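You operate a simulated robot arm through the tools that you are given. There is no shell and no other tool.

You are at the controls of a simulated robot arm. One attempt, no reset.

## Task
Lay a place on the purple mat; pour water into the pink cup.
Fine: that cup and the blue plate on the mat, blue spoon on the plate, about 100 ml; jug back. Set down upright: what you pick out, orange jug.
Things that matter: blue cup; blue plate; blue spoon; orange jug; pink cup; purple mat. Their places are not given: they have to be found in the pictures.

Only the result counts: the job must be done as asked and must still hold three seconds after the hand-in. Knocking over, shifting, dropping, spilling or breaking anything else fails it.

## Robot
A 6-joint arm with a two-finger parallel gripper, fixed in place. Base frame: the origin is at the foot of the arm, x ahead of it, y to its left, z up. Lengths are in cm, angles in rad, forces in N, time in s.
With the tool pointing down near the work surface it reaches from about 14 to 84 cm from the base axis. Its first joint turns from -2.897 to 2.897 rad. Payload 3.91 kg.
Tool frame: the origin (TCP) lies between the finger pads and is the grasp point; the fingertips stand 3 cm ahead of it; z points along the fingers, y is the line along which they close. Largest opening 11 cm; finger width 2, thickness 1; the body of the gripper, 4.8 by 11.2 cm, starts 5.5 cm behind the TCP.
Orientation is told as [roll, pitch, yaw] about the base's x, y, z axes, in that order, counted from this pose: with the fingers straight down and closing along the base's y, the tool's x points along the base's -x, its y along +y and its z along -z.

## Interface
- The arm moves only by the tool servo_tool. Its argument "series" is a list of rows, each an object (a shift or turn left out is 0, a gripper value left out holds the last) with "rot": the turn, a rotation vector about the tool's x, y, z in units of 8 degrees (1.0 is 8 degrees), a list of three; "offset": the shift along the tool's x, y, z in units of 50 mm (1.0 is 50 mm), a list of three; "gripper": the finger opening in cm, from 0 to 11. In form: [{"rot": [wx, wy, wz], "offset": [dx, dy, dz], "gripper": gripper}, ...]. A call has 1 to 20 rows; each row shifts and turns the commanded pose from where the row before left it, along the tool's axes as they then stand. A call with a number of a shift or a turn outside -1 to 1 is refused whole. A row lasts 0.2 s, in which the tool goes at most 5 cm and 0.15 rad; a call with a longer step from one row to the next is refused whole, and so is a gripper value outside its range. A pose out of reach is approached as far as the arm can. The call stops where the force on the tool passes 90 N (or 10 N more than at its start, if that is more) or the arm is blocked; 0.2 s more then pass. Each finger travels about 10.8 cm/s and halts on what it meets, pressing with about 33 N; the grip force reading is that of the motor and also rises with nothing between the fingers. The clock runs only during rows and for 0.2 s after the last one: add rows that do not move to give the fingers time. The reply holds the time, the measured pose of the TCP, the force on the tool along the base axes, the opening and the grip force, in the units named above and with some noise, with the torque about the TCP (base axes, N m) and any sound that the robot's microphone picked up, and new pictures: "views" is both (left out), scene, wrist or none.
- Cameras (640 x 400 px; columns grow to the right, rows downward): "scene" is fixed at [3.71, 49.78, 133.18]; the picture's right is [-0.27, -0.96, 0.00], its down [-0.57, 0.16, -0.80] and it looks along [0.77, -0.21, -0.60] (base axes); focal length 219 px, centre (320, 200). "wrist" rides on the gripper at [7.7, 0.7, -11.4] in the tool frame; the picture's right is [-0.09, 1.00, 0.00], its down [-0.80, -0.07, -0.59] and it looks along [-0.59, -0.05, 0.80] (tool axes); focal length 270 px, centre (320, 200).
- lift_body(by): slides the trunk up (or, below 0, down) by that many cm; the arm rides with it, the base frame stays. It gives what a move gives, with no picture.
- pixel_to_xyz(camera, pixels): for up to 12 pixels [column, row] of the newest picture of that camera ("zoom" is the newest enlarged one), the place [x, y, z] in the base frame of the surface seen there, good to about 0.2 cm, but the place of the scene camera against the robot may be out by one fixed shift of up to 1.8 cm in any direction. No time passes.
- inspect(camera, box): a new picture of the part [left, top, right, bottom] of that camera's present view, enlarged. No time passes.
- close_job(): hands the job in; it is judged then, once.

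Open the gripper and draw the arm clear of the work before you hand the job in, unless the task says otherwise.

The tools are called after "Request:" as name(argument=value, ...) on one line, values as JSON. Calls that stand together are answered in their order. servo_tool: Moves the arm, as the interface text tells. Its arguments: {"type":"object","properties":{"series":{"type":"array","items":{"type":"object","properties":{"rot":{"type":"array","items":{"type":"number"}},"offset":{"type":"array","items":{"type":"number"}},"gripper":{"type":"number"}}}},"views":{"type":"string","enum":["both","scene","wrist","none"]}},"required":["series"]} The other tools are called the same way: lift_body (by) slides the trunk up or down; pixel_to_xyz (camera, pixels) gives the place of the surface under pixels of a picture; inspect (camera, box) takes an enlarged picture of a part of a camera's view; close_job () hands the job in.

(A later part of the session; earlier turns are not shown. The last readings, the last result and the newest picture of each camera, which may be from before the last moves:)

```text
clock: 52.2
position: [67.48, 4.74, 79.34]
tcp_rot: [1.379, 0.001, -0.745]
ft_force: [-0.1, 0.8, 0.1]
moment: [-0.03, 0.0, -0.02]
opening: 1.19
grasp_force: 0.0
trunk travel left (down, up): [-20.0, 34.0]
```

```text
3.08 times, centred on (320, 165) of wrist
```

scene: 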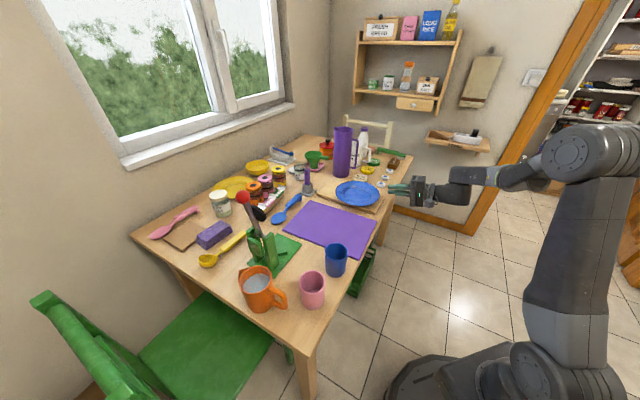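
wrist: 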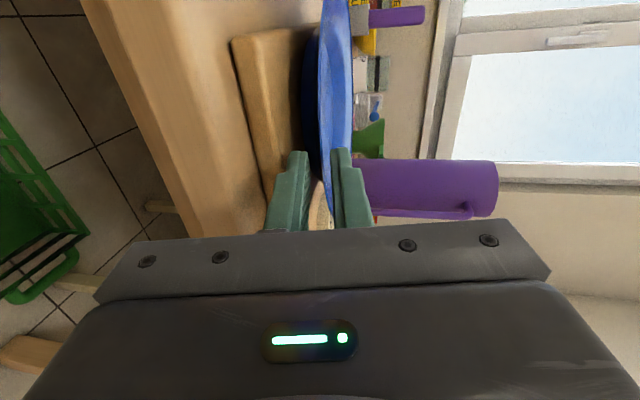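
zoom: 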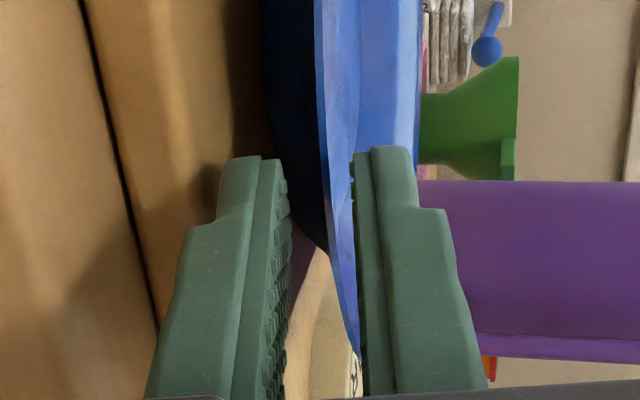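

Tips are right at the rim edge with the rim between the pads. I'll advance another 1.9 cm in small steps watching force.

Request:
servo_tool(series=[{"offset": [0, 0, 0.1]}, {"offset": [0, 0, 0.1]}, {}], views="none")

Request:
servo_tool(series=[{"offset": [0, 0, 0.1]}, {"offset": [0, 0, 0.1]}, {}], views="wrist")

Request:
inspect(camera="wrist", box=[240, 100, 400, 230])

Request:
pixel_to_xyz(camera="zoom", pixels=[[325, 60], [322, 120], [332, 170], [300, 120], [225, 120], [320, 200], [380, 100], [330, 100]])

```text
clock: 53.0
position: [68.3, 5.73, 79.1]
tcp_rot: [1.379, -0.001, -0.744]
ft_force: [0.3, 0.3, 0.2]
moment: [0.02, -0.01, 0.01]
opening: 1.18
grasp_force: 0.1
trunk travel left (down, up): [-20.0, 34.0]
```

```text
clock: 53.8
position: [68.95, 6.29, 78.87]
tcp_rot: [1.375, 0.002, -0.743]
ft_force: [-0.1, 0.5, -0.6]
moment: [-0.03, 0.0, -0.04]
opening: 1.22
grasp_force: 0.4
trunk travel left (down, up): [-20.0, 34.0]
```

wrist: 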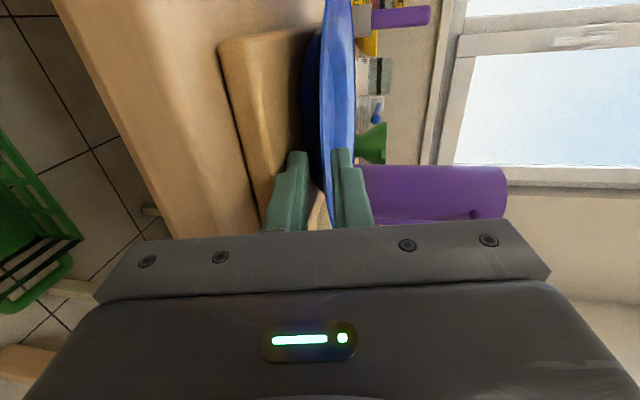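

```text
3.08 times, centred on (320, 165) of wrist
```

zoom: 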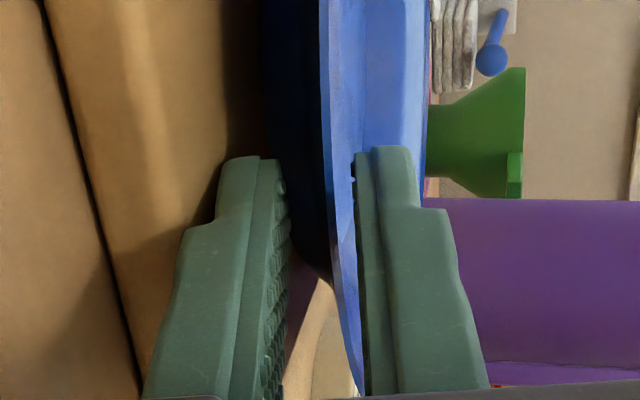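

```text
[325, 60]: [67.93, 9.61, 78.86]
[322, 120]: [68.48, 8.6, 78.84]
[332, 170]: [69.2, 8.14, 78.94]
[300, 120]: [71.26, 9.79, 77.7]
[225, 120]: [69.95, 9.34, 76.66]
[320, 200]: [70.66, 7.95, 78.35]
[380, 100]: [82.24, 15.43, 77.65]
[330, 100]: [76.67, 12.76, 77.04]
```

Tips are ~1.9 cm under/over the rim with no contact force. I close the fingers on the rim.

Request:
servo_tool(series=[{"gripper": 0}, {}, {}, {}], views="wrist")

Request:
inspect(camera="wrist", box=[240, 60, 400, 230])

```text
clock: 54.8
position: [68.87, 6.32, 78.87]
tcp_rot: [1.377, 0.0, -0.744]
ft_force: [0.2, 0.8, 0.1]
moment: [-0.2, 0.19, -0.03]
opening: 0.83
grasp_force: 32.8
trunk travel left (down, up): [-20.0, 34.0]
```

wrist: 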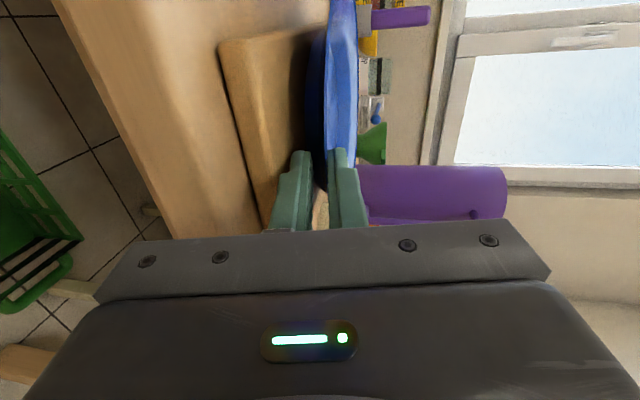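

```text
2.35 times, centred on (320, 145) of wrist
```

zoom: 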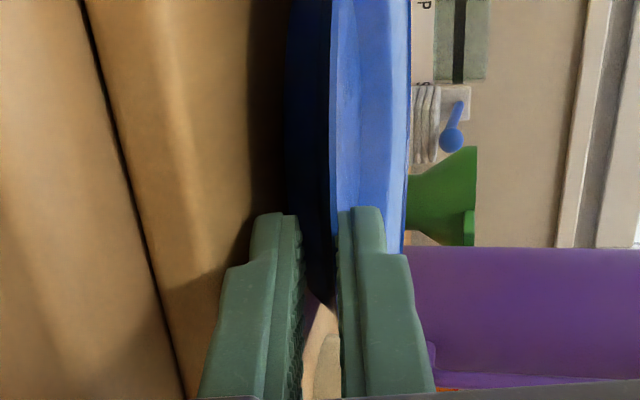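

Grip force 32.8 N at opening 0.83: the rim is held. I lift gently 8 cm and check.

Request:
servo_tool(series=[{"offset": [0, 0.196, -0.038]}, {"offset": [0, 0.196, -0.038]}, {"offset": [0, 0.393, -0.076]}, {"offset": [0, 0.393, -0.076]}, {"offset": [0, 0.393, -0.076]}, {}, {}], views="both")

```text
clock: 56.4
position: [68.82, 6.39, 86.88]
tcp_rot: [1.379, 0.0, -0.744]
ft_force: [0.0, 0.4, -2.0]
moment: [-0.21, 0.17, -0.01]
opening: 0.74
grasp_force: 32.7
trunk travel left (down, up): [-20.0, 34.0]
```

scene: 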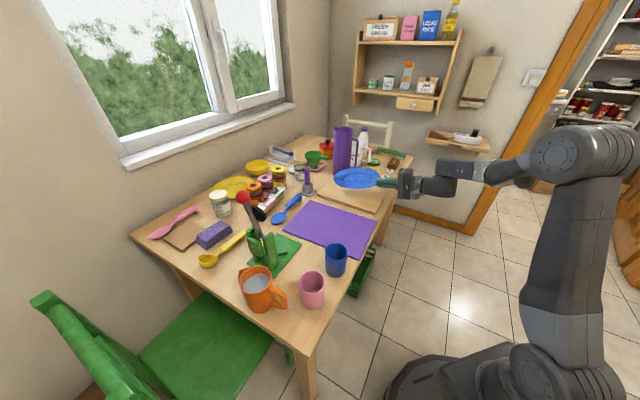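
wrist: 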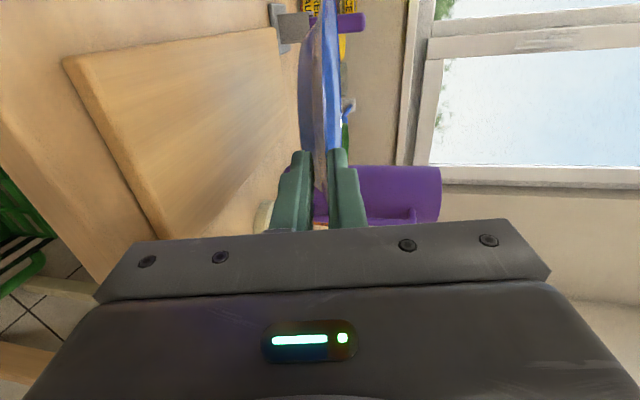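

The plate is lifted (≈2 N), board unmoved. I carry it sideways ~20.6 cm over the mat at this height.

Request:
servo_tool(series=[{"offset": [0.515, -0.0074, -0.0378]}, {"offset": [0.515, -0.0074, -0.0378]}, {"offset": [0.515, -0.0074, -0.0378]}, {"offset": [0.515, -0.0074, -0.0378]}, {}], views="none")

Request:
servo_tool(series=[{"offset": [0.515, -0.0074, -0.0378]}, {"offset": [0.515, -0.0074, -0.0378]}, {}], views="none")

Request:
servo_tool(series=[{"offset": [0.515, -0.0074, -0.0378]}, {"offset": [0.515, -0.0074, -0.0378]}, {}], views="both")

```text
clock: 57.6
position: [60.6, 12.8, 87.07]
tcp_rot: [1.379, 0.0, -0.744]
ft_force: [-1.3, 0.4, -1.6]
moment: [-0.18, 0.21, -0.01]
opening: 0.73
grasp_force: 33.0
trunk travel left (down, up): [-20.0, 34.0]
```

```text
clock: 58.4
position: [56.65, 15.82, 87.02]
tcp_rot: [1.377, 0.0, -0.744]
ft_force: [-0.5, 0.3, -2.3]
moment: [-0.22, 0.17, -0.02]
opening: 0.77
grasp_force: 33.0
trunk travel left (down, up): [-20.0, 34.0]
```

```text
clock: 59.2
position: [52.54, 19.1, 86.86]
tcp_rot: [1.378, -0.001, -0.747]
ft_force: [0.3, 0.1, -3.3]
moment: [-0.18, 0.15, 0.04]
opening: 0.75
grasp_force: 32.2
trunk travel left (down, up): [-20.0, 34.0]
```

scene: 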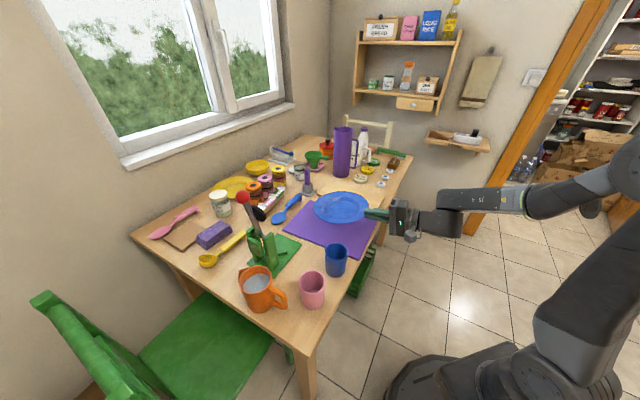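
wrist: 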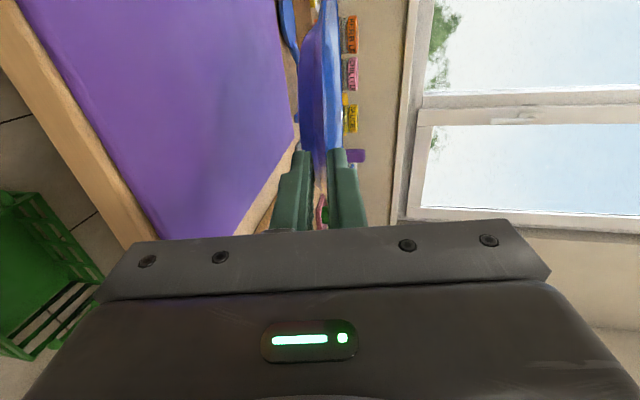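

At the target column. I check that the plate is level and where its centre is, using the scene view.

Request:
inspect(camera="scene", box=[280, 170, 410, 260])

Request:
pixel_to_xyz(camera="scene", pixels=[[316, 207], [340, 194], [364, 203], [340, 221], [320, 200], [356, 196], [340, 207], [322, 214]])

```text
4.44 times, centred on (345, 215) of scene
```

zoom: 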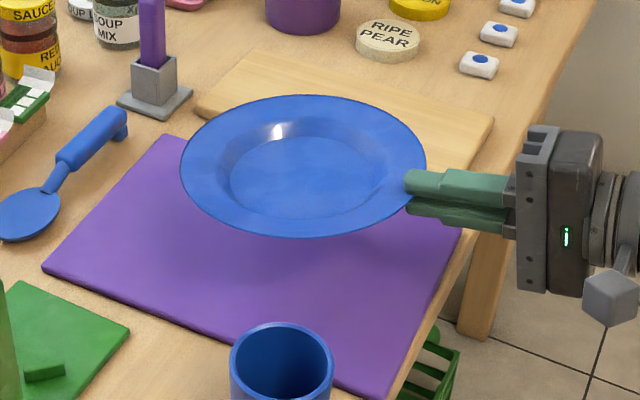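

```text
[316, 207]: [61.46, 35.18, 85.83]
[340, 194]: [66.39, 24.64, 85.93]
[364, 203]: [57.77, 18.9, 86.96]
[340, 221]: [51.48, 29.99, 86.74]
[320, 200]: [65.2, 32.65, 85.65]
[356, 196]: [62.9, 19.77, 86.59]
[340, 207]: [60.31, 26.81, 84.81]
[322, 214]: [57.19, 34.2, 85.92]
```

Plate droops about 4.5° on its far side. I level it by pitching the tool up 4.5°, then lower most of the way (to ~1.0 cm above the mat).

Request:
servo_tool(series=[{"rot": [-0.28, 0, 0]}, {"rot": [-0.28, 0, 0]}, {}, {"offset": [0, -0.26, 0.0296]}, {"offset": [0, -0.26, 0.0296]}, {"offset": [0, -0.26, 0.0296]}, {"offset": [0, -0.26, 0.0296]}, {"offset": [0, -0.26, 0.0296]}, {"offset": [0, -0.26, 0.0296]}, {}], views="both")

Request:
inspect(camera="scene", box=[280, 170, 410, 260])

Request:
pixel_to_xyz(camera="scene", pixels=[[313, 219], [340, 206], [362, 214], [340, 235], [320, 211], [356, 208], [338, 219], [320, 228]])

```text
clock: 61.4
position: [52.62, 19.04, 78.98]
tcp_rot: [1.456, 0.0, -0.743]
ft_force: [0.1, -0.7, -3.0]
moment: [-0.22, 0.17, 0.0]
opening: 0.76
grasp_force: 32.9
trunk travel left (down, up): [-20.0, 34.0]
```

scene: 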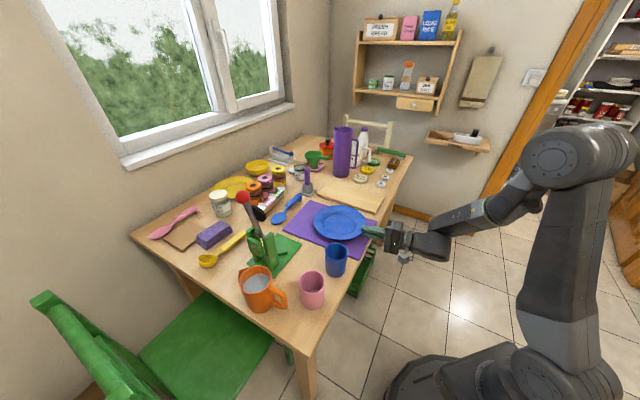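
wrist: 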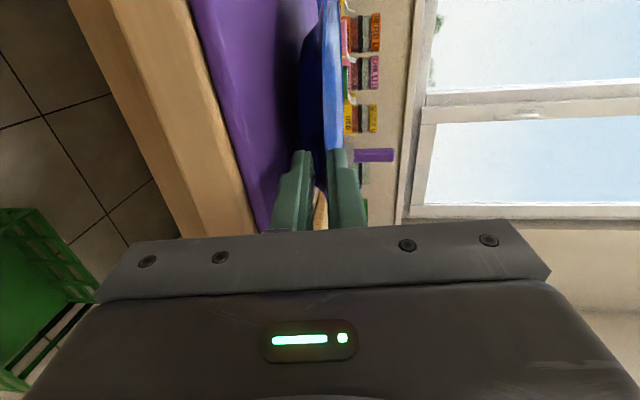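

```text
4.44 times, centred on (345, 215) of scene
```

zoom: 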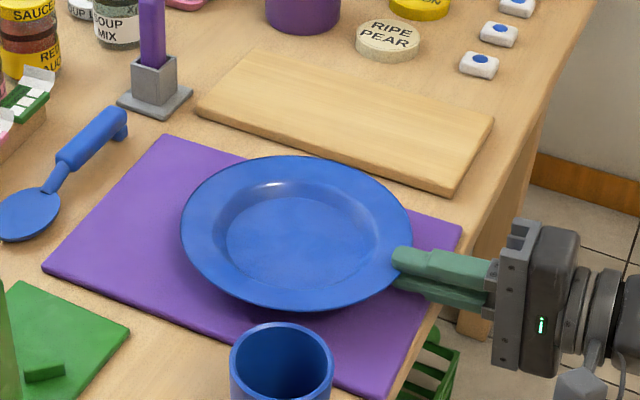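

```text
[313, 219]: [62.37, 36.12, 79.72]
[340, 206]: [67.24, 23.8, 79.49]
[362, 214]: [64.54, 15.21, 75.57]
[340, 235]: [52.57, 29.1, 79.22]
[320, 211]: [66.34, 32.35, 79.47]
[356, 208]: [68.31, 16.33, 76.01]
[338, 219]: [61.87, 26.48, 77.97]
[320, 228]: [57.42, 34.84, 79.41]
```

Now near the mat and close to level. I sample the plate rim and mat corners in the same zoom to check centring before the final lowering.

Request:
pixel_to_xyz(camera="zoom", pixels=[[183, 228], [300, 158], [235, 175], [360, 172], [407, 215], [270, 307], [210, 275], [370, 297], [45, 268], [170, 138], [460, 228], [365, 392]])

```text
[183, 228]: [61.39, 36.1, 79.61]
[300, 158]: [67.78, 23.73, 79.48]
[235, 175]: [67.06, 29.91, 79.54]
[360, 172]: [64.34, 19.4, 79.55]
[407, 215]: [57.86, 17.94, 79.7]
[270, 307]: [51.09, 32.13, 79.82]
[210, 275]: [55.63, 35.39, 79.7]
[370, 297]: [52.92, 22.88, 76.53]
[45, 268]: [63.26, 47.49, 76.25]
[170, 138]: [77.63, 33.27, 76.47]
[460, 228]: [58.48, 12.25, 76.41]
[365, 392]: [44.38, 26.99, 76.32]
```

Plate is level, ~1 cm above the mat; scene data suggest it is ~0.5 cm too far toward +v. I cross-check with the wrist camera on the plate's lip.

Request:
inspect(camera="wrist", box=[180, 0, 380, 200])

Request:
pixel_to_xyz(camera="wrist", pixels=[[322, 5], [322, 20], [323, 40], [325, 60], [326, 80], [327, 100], [328, 120], [329, 140], [200, 20], [235, 120], [262, 205], [210, 50]])

```text
2.00 times, centred on (280, 100) of wrist
```

zoom: 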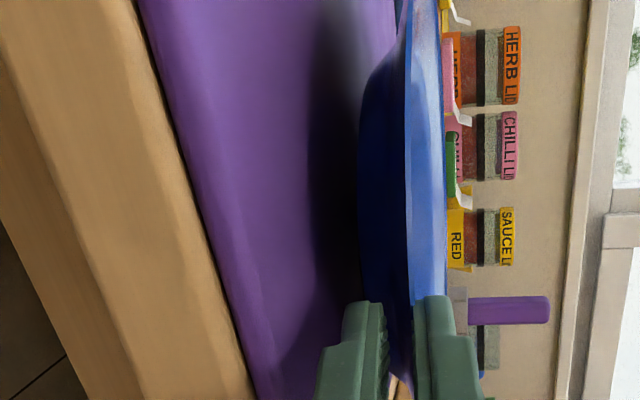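

```text
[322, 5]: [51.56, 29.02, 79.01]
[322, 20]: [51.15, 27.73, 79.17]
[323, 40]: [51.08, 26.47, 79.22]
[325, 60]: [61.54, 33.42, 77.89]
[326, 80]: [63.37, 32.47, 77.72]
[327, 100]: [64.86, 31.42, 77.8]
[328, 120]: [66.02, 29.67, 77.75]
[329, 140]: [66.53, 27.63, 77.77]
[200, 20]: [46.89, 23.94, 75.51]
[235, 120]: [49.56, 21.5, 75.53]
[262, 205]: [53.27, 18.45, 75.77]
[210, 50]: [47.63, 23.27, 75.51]
```

Both cameras agree the plate centre is ≈+0.55 cm in v and −3.7 in u from the mat centre. I shift −v 0.55, −u 0.4 and lower in small steps.

Request:
servo_tool(series=[{"offset": [0.11, -0.009, -0.08]}, {"offset": [0, -0.07, 0.008]}, {"offset": [0, -0.07, 0.008]}, {}], views="none")

Request:
servo_tool(series=[{"offset": [0, -0.03, 0.003]}, {}, {}], views="wrist")

Request:
inspect(camera="wrist", box=[180, 0, 380, 200])

```text
clock: 62.4
position: [51.95, 19.3, 78.36]
tcp_rot: [1.454, -0.002, -0.743]
ft_force: [-0.2, 0.2, -2.5]
moment: [-0.22, 0.23, 0.04]
opening: 0.73
grasp_force: 33.2
trunk travel left (down, up): [-20.0, 34.0]
```

```text
clock: 63.2
position: [51.93, 19.3, 78.17]
tcp_rot: [1.455, -0.001, -0.744]
ft_force: [0.5, 0.0, -1.9]
moment: [-0.18, 0.17, 0.02]
opening: 0.75
grasp_force: 32.4
trunk travel left (down, up): [-20.0, 34.0]
```

wrist: 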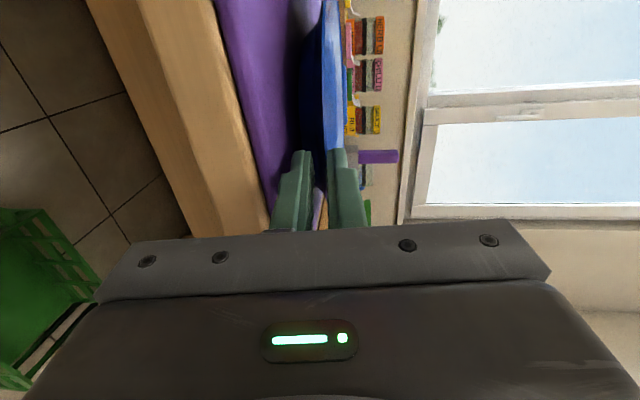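

```text
2.00 times, centred on (280, 100) of wrist
```

zoom: 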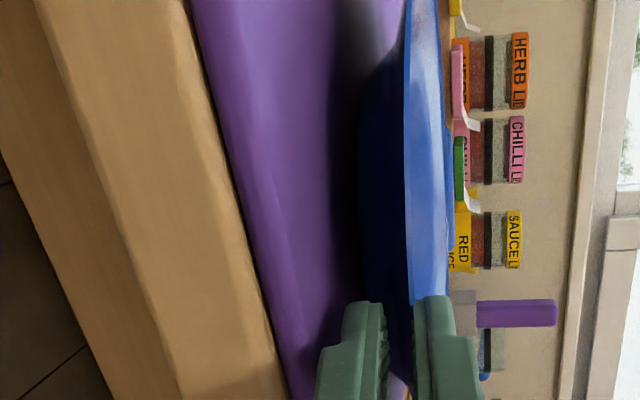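

No contact yet (moment unchanged ≈[-0.2,0.18]). I keep lowering in 0.15 cm steps.

Request:
servo_tool(series=[{"offset": [0, -0.03, 0.003]}, {}], views="none")

Request:
servo_tool(series=[{"offset": [0, -0.03, 0.003]}, {}], views="none")

Request:
pixel_to_xyz(camera="wrist", pixels=[[323, 5], [323, 20], [323, 40], [310, 100], [305, 100], [280, 100]])

```text
clock: 63.8
position: [51.94, 19.22, 78.05]
tcp_rot: [1.455, 0.0, -0.742]
ft_force: [0.0, -0.1, -1.9]
moment: [-0.18, 0.17, 0.01]
opening: 0.75
grasp_force: 33.0
trunk travel left (down, up): [-20.0, 34.0]
```

```text
clock: 64.4
position: [51.91, 19.28, 78.02]
tcp_rot: [1.456, -0.001, -0.744]
ft_force: [-0.3, 0.4, -1.2]
moment: [-0.09, 0.11, 0.02]
opening: 0.77
grasp_force: 32.7
trunk travel left (down, up): [-20.0, 34.0]
```

```text
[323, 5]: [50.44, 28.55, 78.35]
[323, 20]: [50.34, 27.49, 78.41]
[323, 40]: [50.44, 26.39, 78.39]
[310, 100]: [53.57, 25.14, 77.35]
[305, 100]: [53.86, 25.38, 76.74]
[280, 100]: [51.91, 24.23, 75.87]
```

The moment halved – the plate has begun to touch. One more small step, then check.

Request:
servo_tool(series=[{"offset": [0, -0.02, 0.002]}, {}], views="none")

Request:
servo_tool(series=[{"gripper": 1.3}, {}, {}], views="wrist")

Request:
inspect(camera="wrist", box=[220, 50, 380, 230])

```text
clock: 65.0
position: [51.8, 19.17, 77.87]
tcp_rot: [1.456, -0.001, -0.744]
ft_force: [0.8, -0.5, 1.4]
moment: [-0.08, 0.06, -0.01]
opening: 0.72
grasp_force: 33.2
trunk travel left (down, up): [-20.0, 34.0]
```

```text
clock: 65.8
position: [51.89, 19.19, 77.86]
tcp_rot: [1.458, -0.001, -0.745]
ft_force: [0.5, -0.1, 2.3]
moment: [0.03, -0.04, -0.01]
opening: 1.19
grasp_force: 0.0
trunk travel left (down, up): [-20.0, 34.0]
```

wrist: 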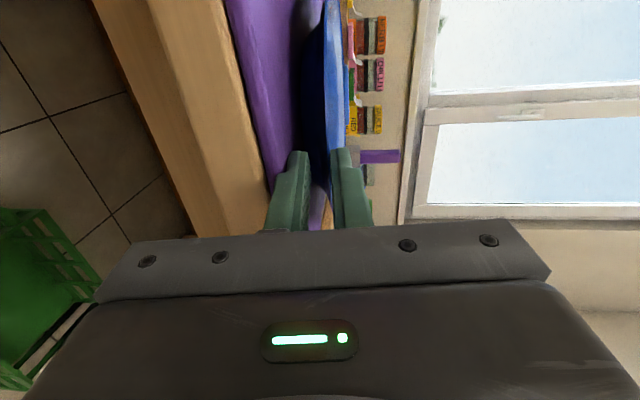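

```text
2.22 times, centred on (300, 140) of wrist
```

zoom: 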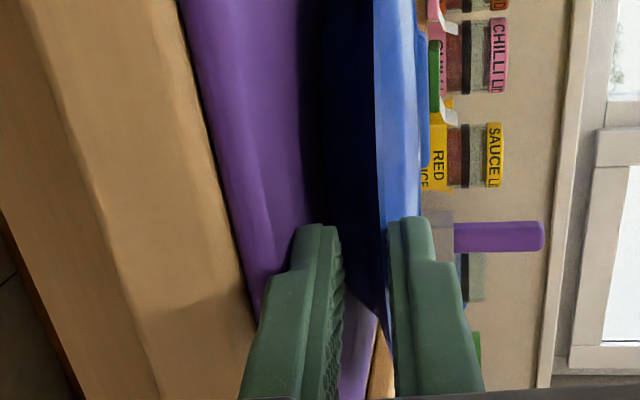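

Released (opening 1.19, slight 2 N up-force, probably the lower finger on the mat). I raise 0.08 cm and withdraw backward along the finger axis.

Request:
servo_tool(series=[{"offset": [0, 0.016, 0]}, {"offset": [0, 0, -0.1]}, {"offset": [0, 0, -0.1]}, {}], views="none")

Request:
servo_tool(series=[{"offset": [0, 0, -0.2]}, {"offset": [0, 0, -0.4]}, {"offset": [0, 0, -0.4]}, {}], views="both")

Request:
inspect(camera="scene", box=[280, 170, 410, 260])

```text
clock: 66.8
position: [51.23, 18.39, 77.98]
tcp_rot: [1.455, 0.001, -0.743]
ft_force: [0.0, -0.9, -0.1]
moment: [-0.02, 0.02, -0.01]
opening: 1.3
grasp_force: 0.1
trunk travel left (down, up): [-20.0, 34.0]
```

```text
clock: 67.8
position: [47.89, 14.77, 78.52]
tcp_rot: [1.455, 0.0, -0.744]
ft_force: [0.6, -0.5, 0.3]
moment: [0.0, 0.01, -0.03]
opening: 1.27
grasp_force: 0.0
trunk travel left (down, up): [-20.0, 34.0]
```

scene: 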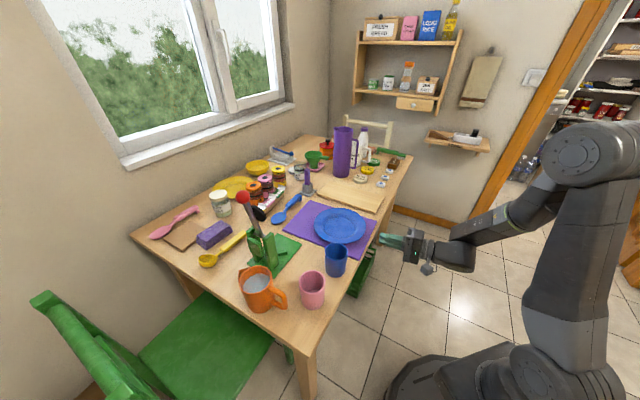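
wrist: 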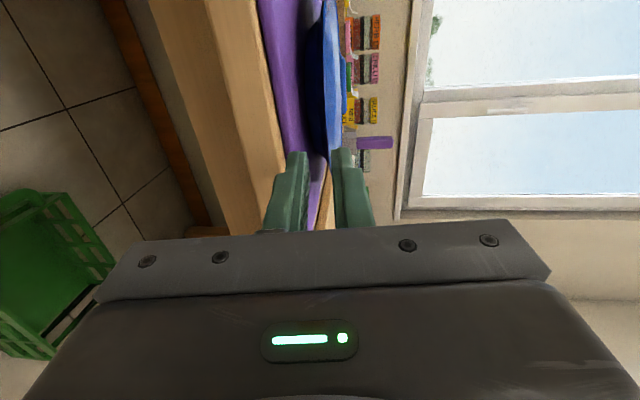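

```text
4.44 times, centred on (345, 215) of scene
```

zoom: 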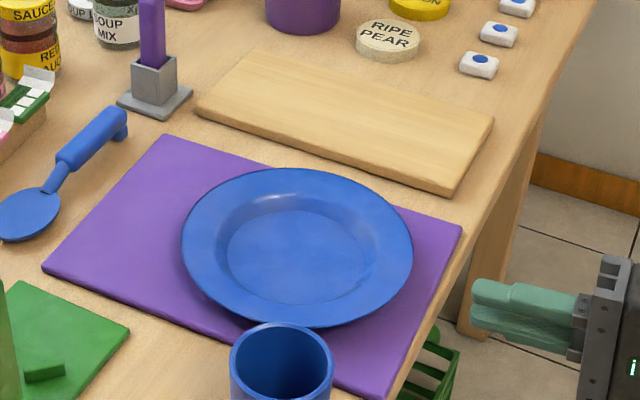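

The plate sits on the mat. I back off, rise, and return the tool to pointing down.

Request:
servo_tool(series=[{"offset": [0, 0, -0.6]}, {"offset": [0, 0.95, -0.1]}, {"offset": [0, 0.95, -0.1]}, {"offset": [0, 0.95, -0.1]}, {"offset": [0, 0.95, -0.1]}, {"offset": [0, 0.95, -0.1]}, {"rot": [0, 0, -0.9375]}, {"rot": [0, 0, -0.9375]}, {"rot": [0, 0, -0.9375]}, {"rot": [0, 0, -0.9375]}, {"rot": [0, 0, -0.9375]}, {"rot": [0, 0, -0.9375]}, {"rot": [0, 0, -0.9375]}, {"rot": [0, 0, -0.9375]}, {"rot": [0, 0, -0.9375]}, {"rot": [0, 0, -0.9375]}, {"rot": [0, 0, -0.9375]}, {"rot": [0, 0, -0.9375]}], views="none")

Request:
servo_tool(series=[{"rot": [0, 0.95, 0]}, {"rot": [0, 0.95, 0]}, {"rot": [0, 0.95, 0]}, {"rot": [0, 0.95, 0]}, {"rot": [0, 0.95, 0]}, {"rot": [0, 0.95, 0]}, {"rot": [0, 0.95, 0]}, {"rot": [0, 0.95, 0]}, {"rot": [0, 0.95, 0]}, {"rot": [0, 0.95, 0]}, {"rot": [0, 0.93, 0]}, {}], views="both")

```text
clock: 71.6
position: [45.99, 12.93, 102.75]
tcp_rot: [-0.022, -1.457, 0.85]
ft_force: [0.5, 0.0, -0.9]
moment: [0.02, 0.04, 0.02]
opening: 1.27
grasp_force: 0.1
trunk travel left (down, up): [-20.0, 34.0]
```

```text
clock: 74.2
position: [46.12, 12.75, 102.74]
tcp_rot: [0.001, 0.001, 0.828]
ft_force: [0.6, 0.6, -0.4]
moment: [-0.01, 0.05, -0.01]
opening: 1.3
grasp_force: 0.1
trunk travel left (down, up): [-20.0, 34.0]
```

scene: 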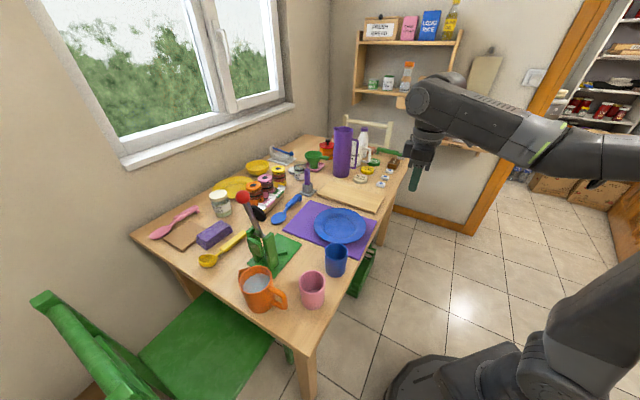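
wrist: 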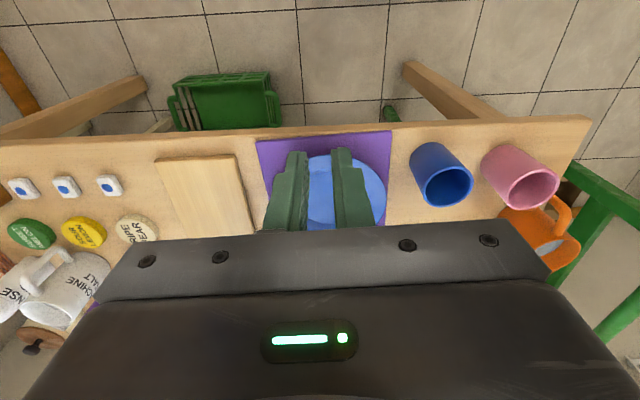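

Tool is down again and the plate appears well on the mat. Next the spoon: I raise the trunk, and move above the spoon with the fingers set to close across its handle.

Request:
lift_body(by=20)

Request:
pixel_to_xyz(camera="wrist", pixels=[[384, 195], [375, 172], [305, 160], [330, 156], [258, 142], [390, 131], [420, 160], [470, 190], [440, 150], [442, 202], [482, 170], [556, 190]])

```text
clock: 76.3
position: [46.24, 12.74, 122.8]
tcp_rot: [0.002, 0.001, 0.827]
ft_force: [-0.3, 0.1, 0.1]
moment: [-0.04, -0.05, 0.02]
opening: 1.3
grasp_force: 0.0
trunk travel left (down, up): [-40.0, 14.0]
```

```text
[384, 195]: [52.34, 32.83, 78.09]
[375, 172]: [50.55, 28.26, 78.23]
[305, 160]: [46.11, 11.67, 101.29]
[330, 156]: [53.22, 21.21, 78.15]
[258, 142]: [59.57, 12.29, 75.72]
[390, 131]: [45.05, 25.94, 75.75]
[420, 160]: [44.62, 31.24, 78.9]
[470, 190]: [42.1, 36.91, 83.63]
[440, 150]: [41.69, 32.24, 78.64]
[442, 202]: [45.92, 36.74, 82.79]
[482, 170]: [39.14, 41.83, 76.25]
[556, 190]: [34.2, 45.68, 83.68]
```

Plate centre ≈(59.6,27.1), well on the mat. I move over toward the spoon at height ~113 and turn the gripper 90°.

Request:
servo_tool(series=[{"offset": [-0.945, -0.0125, 0.25]}, {"offset": [-0.945, -0.0125, 0.25]}, {"offset": [-0.945, -0.0125, 0.25]}, {"offset": [-0.945, -0.0125, 0.25]}, {"offset": [-0.945, -0.0125, 0.25]}, {"offset": [-0.945, -0.0125, 0.25]}, {"offset": [-0.945, -0.0125, 0.25]}, {"offset": [-0.945, -0.0125, 0.25]}, {"rot": [0, 0, 0.9375]}, {"rot": [0, 0, 0.9375]}, {"rot": [0, 0, 0.9375]}, {"rot": [0, 0, 0.9375]}, {"rot": [0, 0, 0.9375]}, {"rot": [0, 0, 0.9375]}, {"rot": [0, 0, 0.9375]}, {"rot": [0, 0, 0.9375]}, {"rot": [0, 0, 0.9375]}, {"rot": [0, 0, 0.9375]}, {"rot": [0, 0, 0.9375]}, {"rot": [0, 0, 0.9375]}], views="both")

```text
clock: 80.5
position: [66.61, 37.11, 111.75]
tcp_rot: [0.0, 0.001, -0.748]
ft_force: [-0.4, -0.3, -0.5]
moment: [0.02, 0.02, 0.02]
opening: 1.29
grasp_force: 0.0
out of reach, approached as far as the arm can: row 7, 8
trunk travel left (down, up): [-40.0, 14.0]
```

scene: 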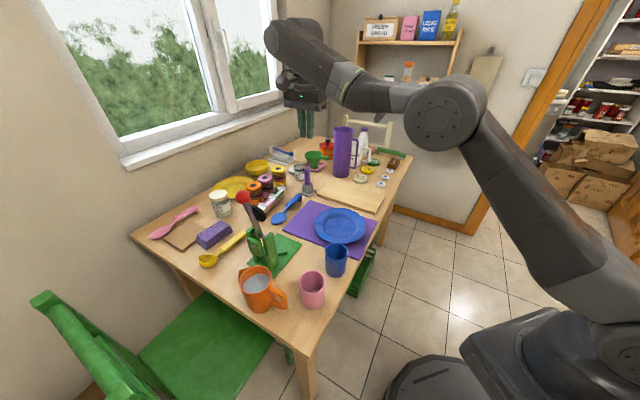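
wrist: 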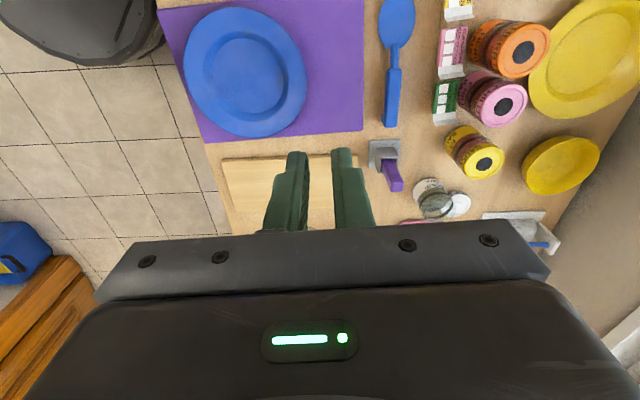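

Reach is limited at this height, but the view from here is excellent. I measure spoon, mat corners and plate.

Request:
inspect(camera="wrist", box=[150, 0, 480, 200])

Request:
pixel_to_xyz(camera="wrist", pixels=[[397, 3], [398, 20], [394, 50], [393, 70], [392, 90], [390, 110], [389, 124], [386, 75], [400, 75], [411, 20], [381, 18], [385, 124]])

Request:
pixel_to_xyz(camera="wrist", pixels=[[361, 130], [360, 10], [206, 141], [185, 65], [305, 75], [245, 10], [240, 134], [245, 70], [375, 145], [398, 165], [445, 85], [447, 55]])

```text
1.94 times, centred on (315, 100) of wrist
```

zoom: 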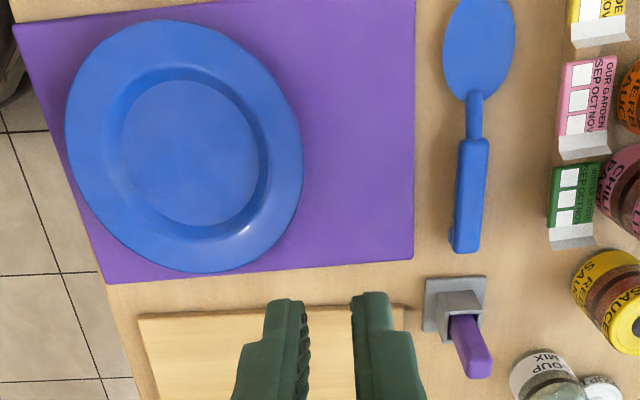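

```text
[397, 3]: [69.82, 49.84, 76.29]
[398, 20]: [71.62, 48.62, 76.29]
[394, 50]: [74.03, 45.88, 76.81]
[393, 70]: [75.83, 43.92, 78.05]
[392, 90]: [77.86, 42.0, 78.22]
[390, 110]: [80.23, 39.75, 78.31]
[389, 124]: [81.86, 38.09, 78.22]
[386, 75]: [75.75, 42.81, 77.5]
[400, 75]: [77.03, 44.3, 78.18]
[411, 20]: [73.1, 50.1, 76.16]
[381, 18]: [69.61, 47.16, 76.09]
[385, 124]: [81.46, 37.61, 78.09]
```

```text
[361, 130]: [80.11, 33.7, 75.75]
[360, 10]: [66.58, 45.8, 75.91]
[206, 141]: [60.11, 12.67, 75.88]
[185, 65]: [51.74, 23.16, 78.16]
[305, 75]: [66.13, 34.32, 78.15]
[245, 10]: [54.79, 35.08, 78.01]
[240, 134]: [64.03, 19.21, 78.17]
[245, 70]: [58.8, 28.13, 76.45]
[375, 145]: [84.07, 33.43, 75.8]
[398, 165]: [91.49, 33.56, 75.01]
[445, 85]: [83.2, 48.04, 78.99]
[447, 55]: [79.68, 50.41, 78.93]
```

Spoon handle runs from (75.2,44.6) to (82,38), top z≈78.2, width ≈1.9. I tilt the tool 14° outward for reach, open to 3.2 cm, come down and move out above the handle.

Request:
servo_tool(series=[{"rot": [-0.875, 0, 0], "gripper": 3.2}, {"rot": [-0.875, 0, 0]}, {"offset": [0, -0.194, 0.776]}, {"offset": [0, -0.194, 0.776]}, {"offset": [0, -0.194, 0.776]}, {"offset": [0, -0.194, 0.776]}, {"offset": [0, -0.194, 0.776]}, {}], views="none")

Request:
servo_tool(series=[{"offset": [-0.187, 0.669, 0.425]}, {"offset": [-0.187, 0.669, 0.425]}, {"offset": [-0.187, 0.669, 0.425]}, {}], views="both")

```text
clock: 82.3
position: [66.77, 37.24, 91.67]
tcp_rot: [0.244, 0.0, -0.745]
ft_force: [0.1, 0.3, -0.1]
moment: [0.0, -0.03, 0.02]
opening: 3.2
grasp_force: 0.1
trunk travel left (down, up): [-40.0, 14.0]
```

```text
clock: 83.3
position: [76.46, 43.57, 88.32]
tcp_rot: [0.243, 0.0, -0.743]
ft_force: [-0.6, 0.0, 0.0]
moment: [-0.02, 0.02, 0.02]
opening: 3.19
grasp_force: 0.2
trunk travel left (down, up): [-40.0, 14.0]
```

scene: 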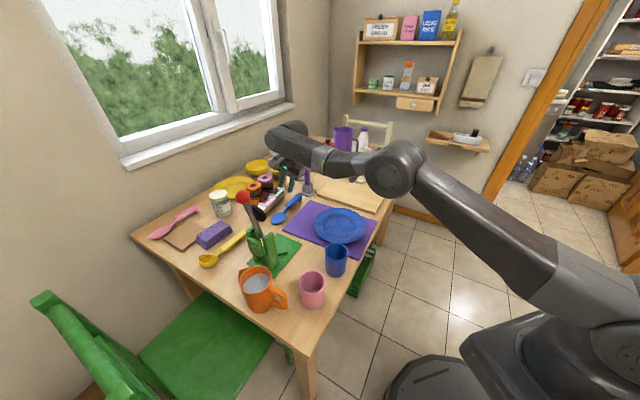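
wrist: 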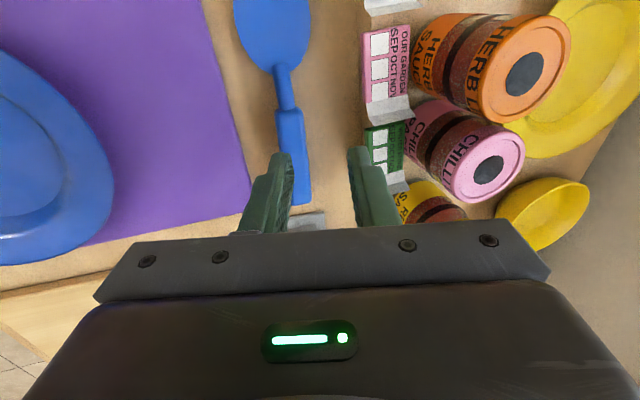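

I'm above the handle; I shift −0.6 along u (to allow for the tilt) and descend to z≈80.5.

Request:
servo_tool(series=[{"offset": [0, -0.165, 0.495]}, {"offset": [0, -0.165, 0.495]}, {"offset": [0, -0.165, 0.495]}, {}], views="wrist")

Request:
inspect(camera="wrist", box=[180, 40, 440, 240])

Request:
pixel_to_xyz(camera="wrist", pixels=[[318, 130], [315, 160], [318, 190], [296, 150], [285, 165], [360, 165], [340, 190], [300, 190]])

```text
clock: 84.3
position: [75.98, 43.28, 80.15]
tcp_rot: [0.244, -0.001, -0.745]
ft_force: [1.0, -0.1, 0.1]
moment: [0.02, 0.01, 0.0]
opening: 3.22
grasp_force: 0.0
trunk travel left (down, up): [-40.0, 14.0]
```

wrist: 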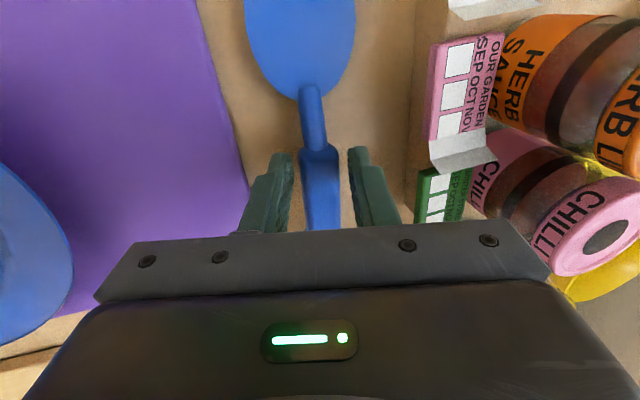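

```text
2.00 times, centred on (310, 140) of wrist
```

zoom: 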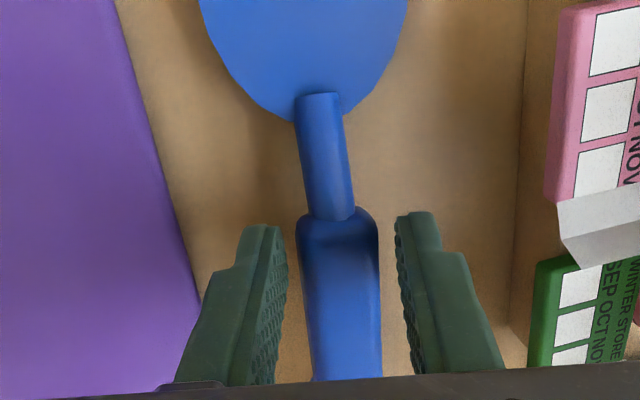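

```text
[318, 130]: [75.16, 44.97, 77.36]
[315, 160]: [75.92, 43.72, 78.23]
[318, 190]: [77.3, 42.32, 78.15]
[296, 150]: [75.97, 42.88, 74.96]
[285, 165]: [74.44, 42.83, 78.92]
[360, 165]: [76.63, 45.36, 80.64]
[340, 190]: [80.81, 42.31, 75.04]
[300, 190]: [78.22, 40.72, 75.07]
```

The fingers straddle the handle. Descend 1.3 cm further and close.

Request:
servo_tool(series=[{"offset": [0, -0.0315, 0.126]}, {"offset": [0, -0.0315, 0.126]}, {}], views="none")

Request:
servo_tool(series=[{"gripper": 0}, {}, {}, {}], views="wrist")

```text
clock: 85.1
position: [75.93, 43.06, 78.79]
tcp_rot: [0.246, 0.0, -0.744]
ft_force: [1.1, 0.4, 0.3]
moment: [0.0, -0.01, 0.01]
opening: 3.2
grasp_force: 0.3
trunk travel left (down, up): [-40.0, 14.0]
```

```text
clock: 86.1
position: [76.04, 43.11, 78.98]
tcp_rot: [0.246, 0.0, -0.744]
ft_force: [0.9, -0.2, 9.9]
moment: [0.17, 0.35, -0.03]
opening: 2.32
grasp_force: 32.3
trunk travel left (down, up): [-40.0, 14.0]
```

wrist: 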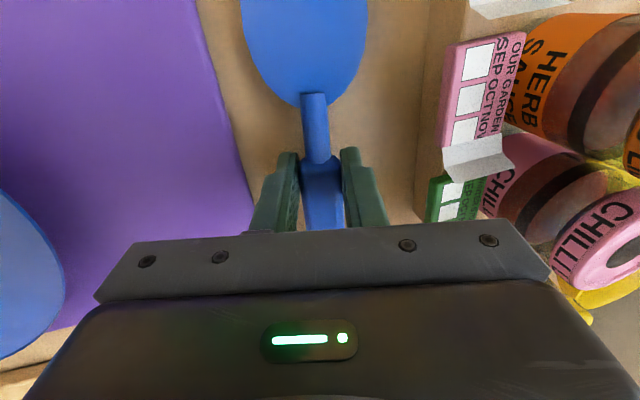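

The handle is gripped (2.32 cm, 32 N). I lift straight up 10 cm and look.

Request:
servo_tool(series=[{"offset": [0, 0.0484, -0.194]}, {"offset": [0, 0.145, -0.582]}, {"offset": [0, 0.145, -0.582]}, {"offset": [0, 0.145, -0.582]}, {}], views="both")

Request:
inspect(camera="scene", box=[240, 130, 400, 250])

```text
clock: 87.3
position: [75.98, 43.03, 88.97]
tcp_rot: [0.245, 0.001, -0.744]
ft_force: [-0.4, -0.2, -0.4]
moment: [-0.02, 0.03, -0.01]
opening: 2.32
grasp_force: 33.2
trunk travel left (down, up): [-40.0, 14.0]
```

scene: 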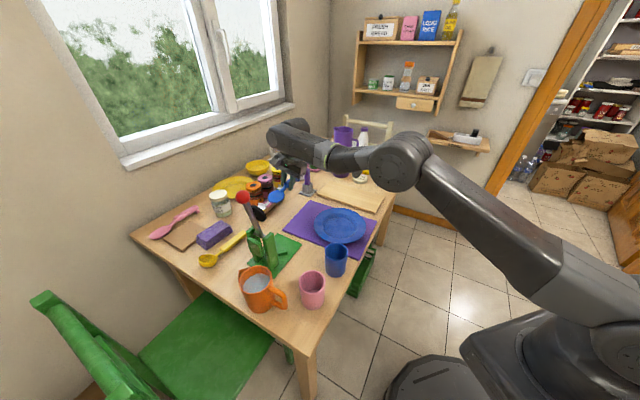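
wrist: 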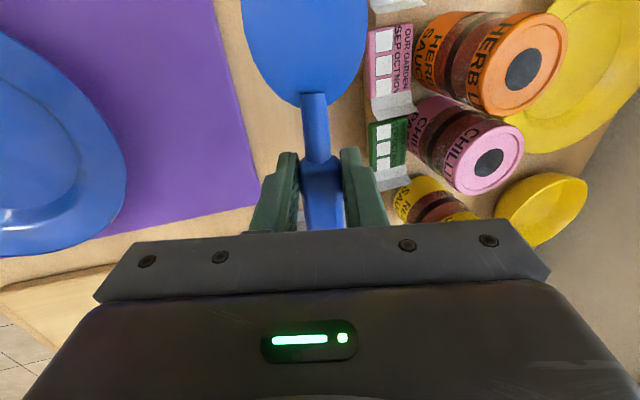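

```text
3.33 times, centred on (320, 190) of scene
```

zoom: 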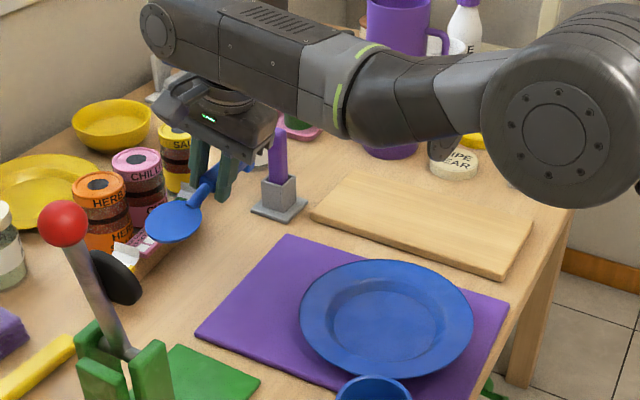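

The spoon is held. I check whether its bowl is level across, to decide the release tilt.

Request:
pixel_to_xyz(camera="wrist", pixels=[[255, 40], [305, 40], [355, 40], [305, 10], [305, 80], [316, 130], [320, 180], [270, 70], [345, 70], [305, 1]])

```text
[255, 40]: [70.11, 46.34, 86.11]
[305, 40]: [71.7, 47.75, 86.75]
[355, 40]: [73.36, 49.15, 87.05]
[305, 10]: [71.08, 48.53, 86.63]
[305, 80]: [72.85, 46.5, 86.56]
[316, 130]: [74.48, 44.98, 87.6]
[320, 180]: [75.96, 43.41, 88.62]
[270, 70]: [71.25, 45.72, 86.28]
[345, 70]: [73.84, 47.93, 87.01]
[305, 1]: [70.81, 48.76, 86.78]
```

The spoon rolled ~12° with the tool, so untilting by 14° levels it. I untilt and carry it over the plate (bowl inside the plate, handle toward the +v rim).

Request:
servo_tool(series=[{"offset": [0, 0.048, -0.194]}, {"offset": [-0.121, -0.894, 0]}, {"rot": [0.875, 0, 0]}, {"rot": [0.875, 0, 0]}, {"offset": [-0.121, -0.894, 0]}, {"offset": [-0.121, -0.894, 0]}, {"offset": [-0.121, -0.894, 0]}, {"offset": [-0.121, -0.894, 0]}, {}], views="both")

Request:
inspect(camera="scene", box=[260, 150, 400, 260])

```text
clock: 89.3
position: [63.05, 24.77, 88.85]
tcp_rot: [0.001, 0.001, -0.743]
ft_force: [-0.7, 0.2, -0.6]
moment: [0.0, 0.0, 0.0]
opening: 2.31
grasp_force: 33.2
trunk travel left (down, up): [-40.0, 14.0]
```

scene: 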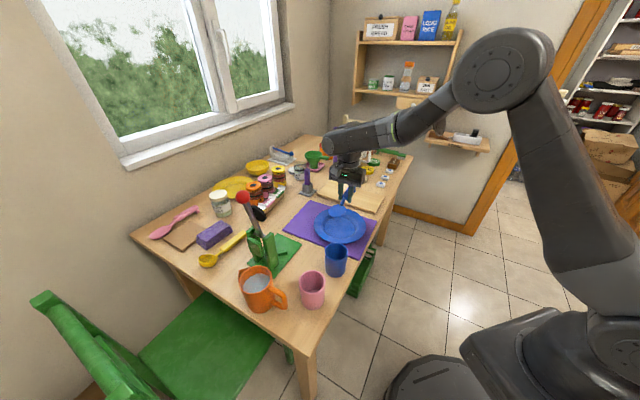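
wrist: 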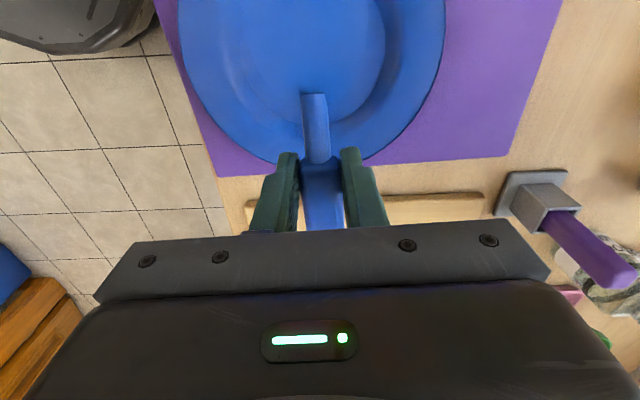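

```text
3.64 times, centred on (330, 205) of scene
```

zoom: 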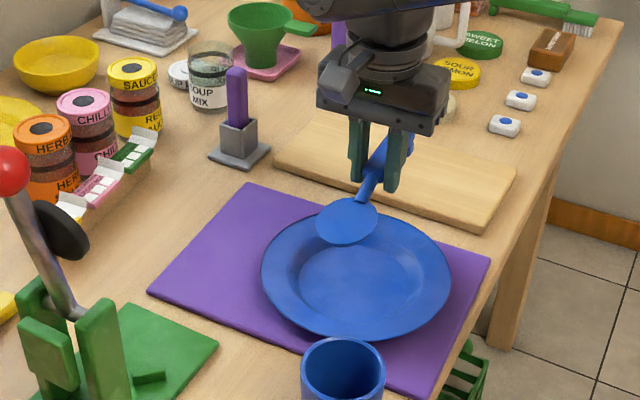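

Spoon hangs over the plate with its bowl inside. I lower 6 cm, then in fine steps until contact.

Request:
servo_tool(series=[{"offset": [0, 0, 0.5]}, {"offset": [0, 0, 0.5]}, {"offset": [0, 0, 0.2]}, {}], views="both")

Request:
inspect(camera="scene", box=[290, 170, 390, 250])

```text
clock: 90.3
position: [63.08, 24.72, 82.69]
tcp_rot: [-0.001, -0.001, -0.742]
ft_force: [-0.3, -1.0, 0.1]
moment: [-0.01, 0.01, 0.01]
opening: 2.28
grasp_force: 33.1
trunk travel left (down, up): [-40.0, 14.0]
```

scene: 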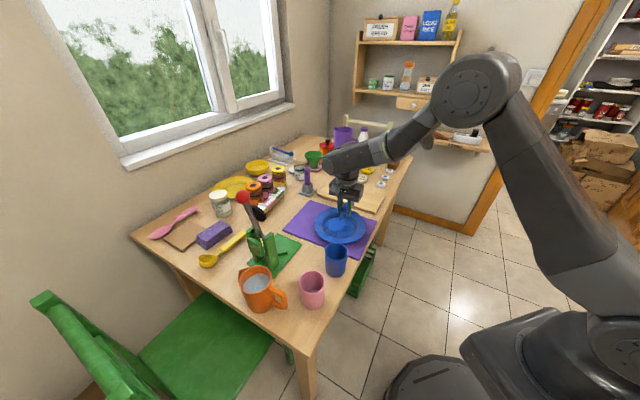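
wrist: 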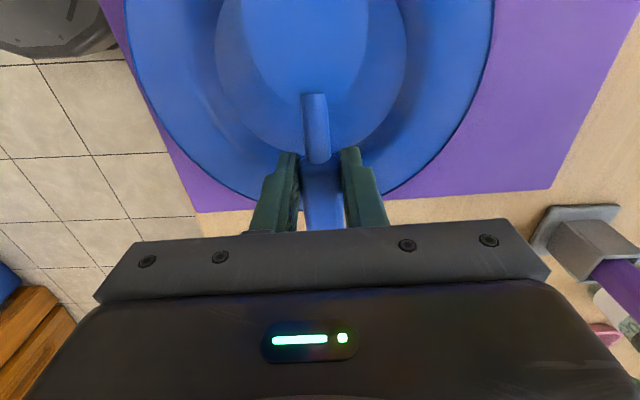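

```text
5.00 times, centred on (340, 210) of scene
```

zoom: 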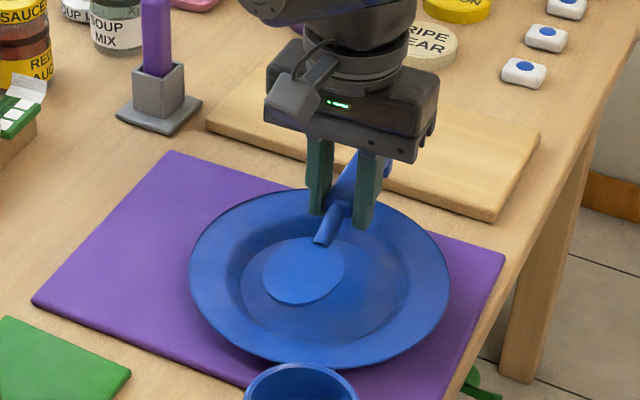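

The bowl is over the plate's well. I lower in 0.2 cm steps watching the force.

Request:
servo_tool(series=[{"offset": [0, 0, 0.05]}, {}], views="none")

Request:
servo_tool(series=[{"offset": [0, 0, 0.04]}, {}], views="none")

Request:
servo_tool(series=[{"offset": [0, 0, 0.04]}, {}], views="wrist")

Request:
pixel_to_xyz(camera="wrist", pixels=[[315, 110], [315, 60], [315, 20], [300, 30], [345, 40], [260, 60], [380, 60], [318, 150]])

```text
clock: 90.9
position: [63.16, 24.74, 82.55]
tcp_rot: [-0.001, 0.002, -0.743]
ft_force: [-0.7, 0.5, 0.1]
moment: [0.0, 0.01, -0.04]
opening: 2.28
grasp_force: 32.5
trunk travel left (down, up): [-40.0, 14.0]
```

```text
clock: 91.5
position: [63.14, 24.78, 82.27]
tcp_rot: [-0.001, -0.002, -0.742]
ft_force: [-0.5, 0.5, -0.3]
moment: [-0.01, 0.0, -0.01]
opening: 2.29
grasp_force: 33.2
trunk travel left (down, up): [-40.0, 14.0]
```

```text
clock: 92.1
position: [63.15, 24.69, 82.19]
tcp_rot: [0.0, 0.0, -0.744]
ft_force: [0.5, 0.1, 0.0]
moment: [0.0, 0.02, -0.01]
opening: 2.3
grasp_force: 32.9
trunk travel left (down, up): [-40.0, 14.0]
```

wrist: 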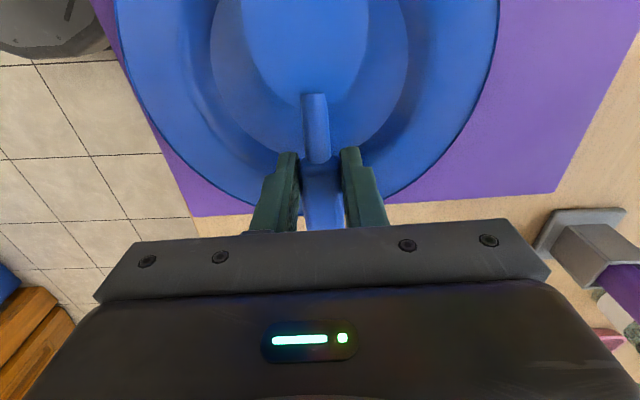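

```text
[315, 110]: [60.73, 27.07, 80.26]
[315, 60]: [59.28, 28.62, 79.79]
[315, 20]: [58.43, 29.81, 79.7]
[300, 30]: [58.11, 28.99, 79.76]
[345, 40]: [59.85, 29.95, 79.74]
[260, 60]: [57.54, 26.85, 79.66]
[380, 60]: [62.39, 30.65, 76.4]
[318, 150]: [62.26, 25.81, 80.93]
```

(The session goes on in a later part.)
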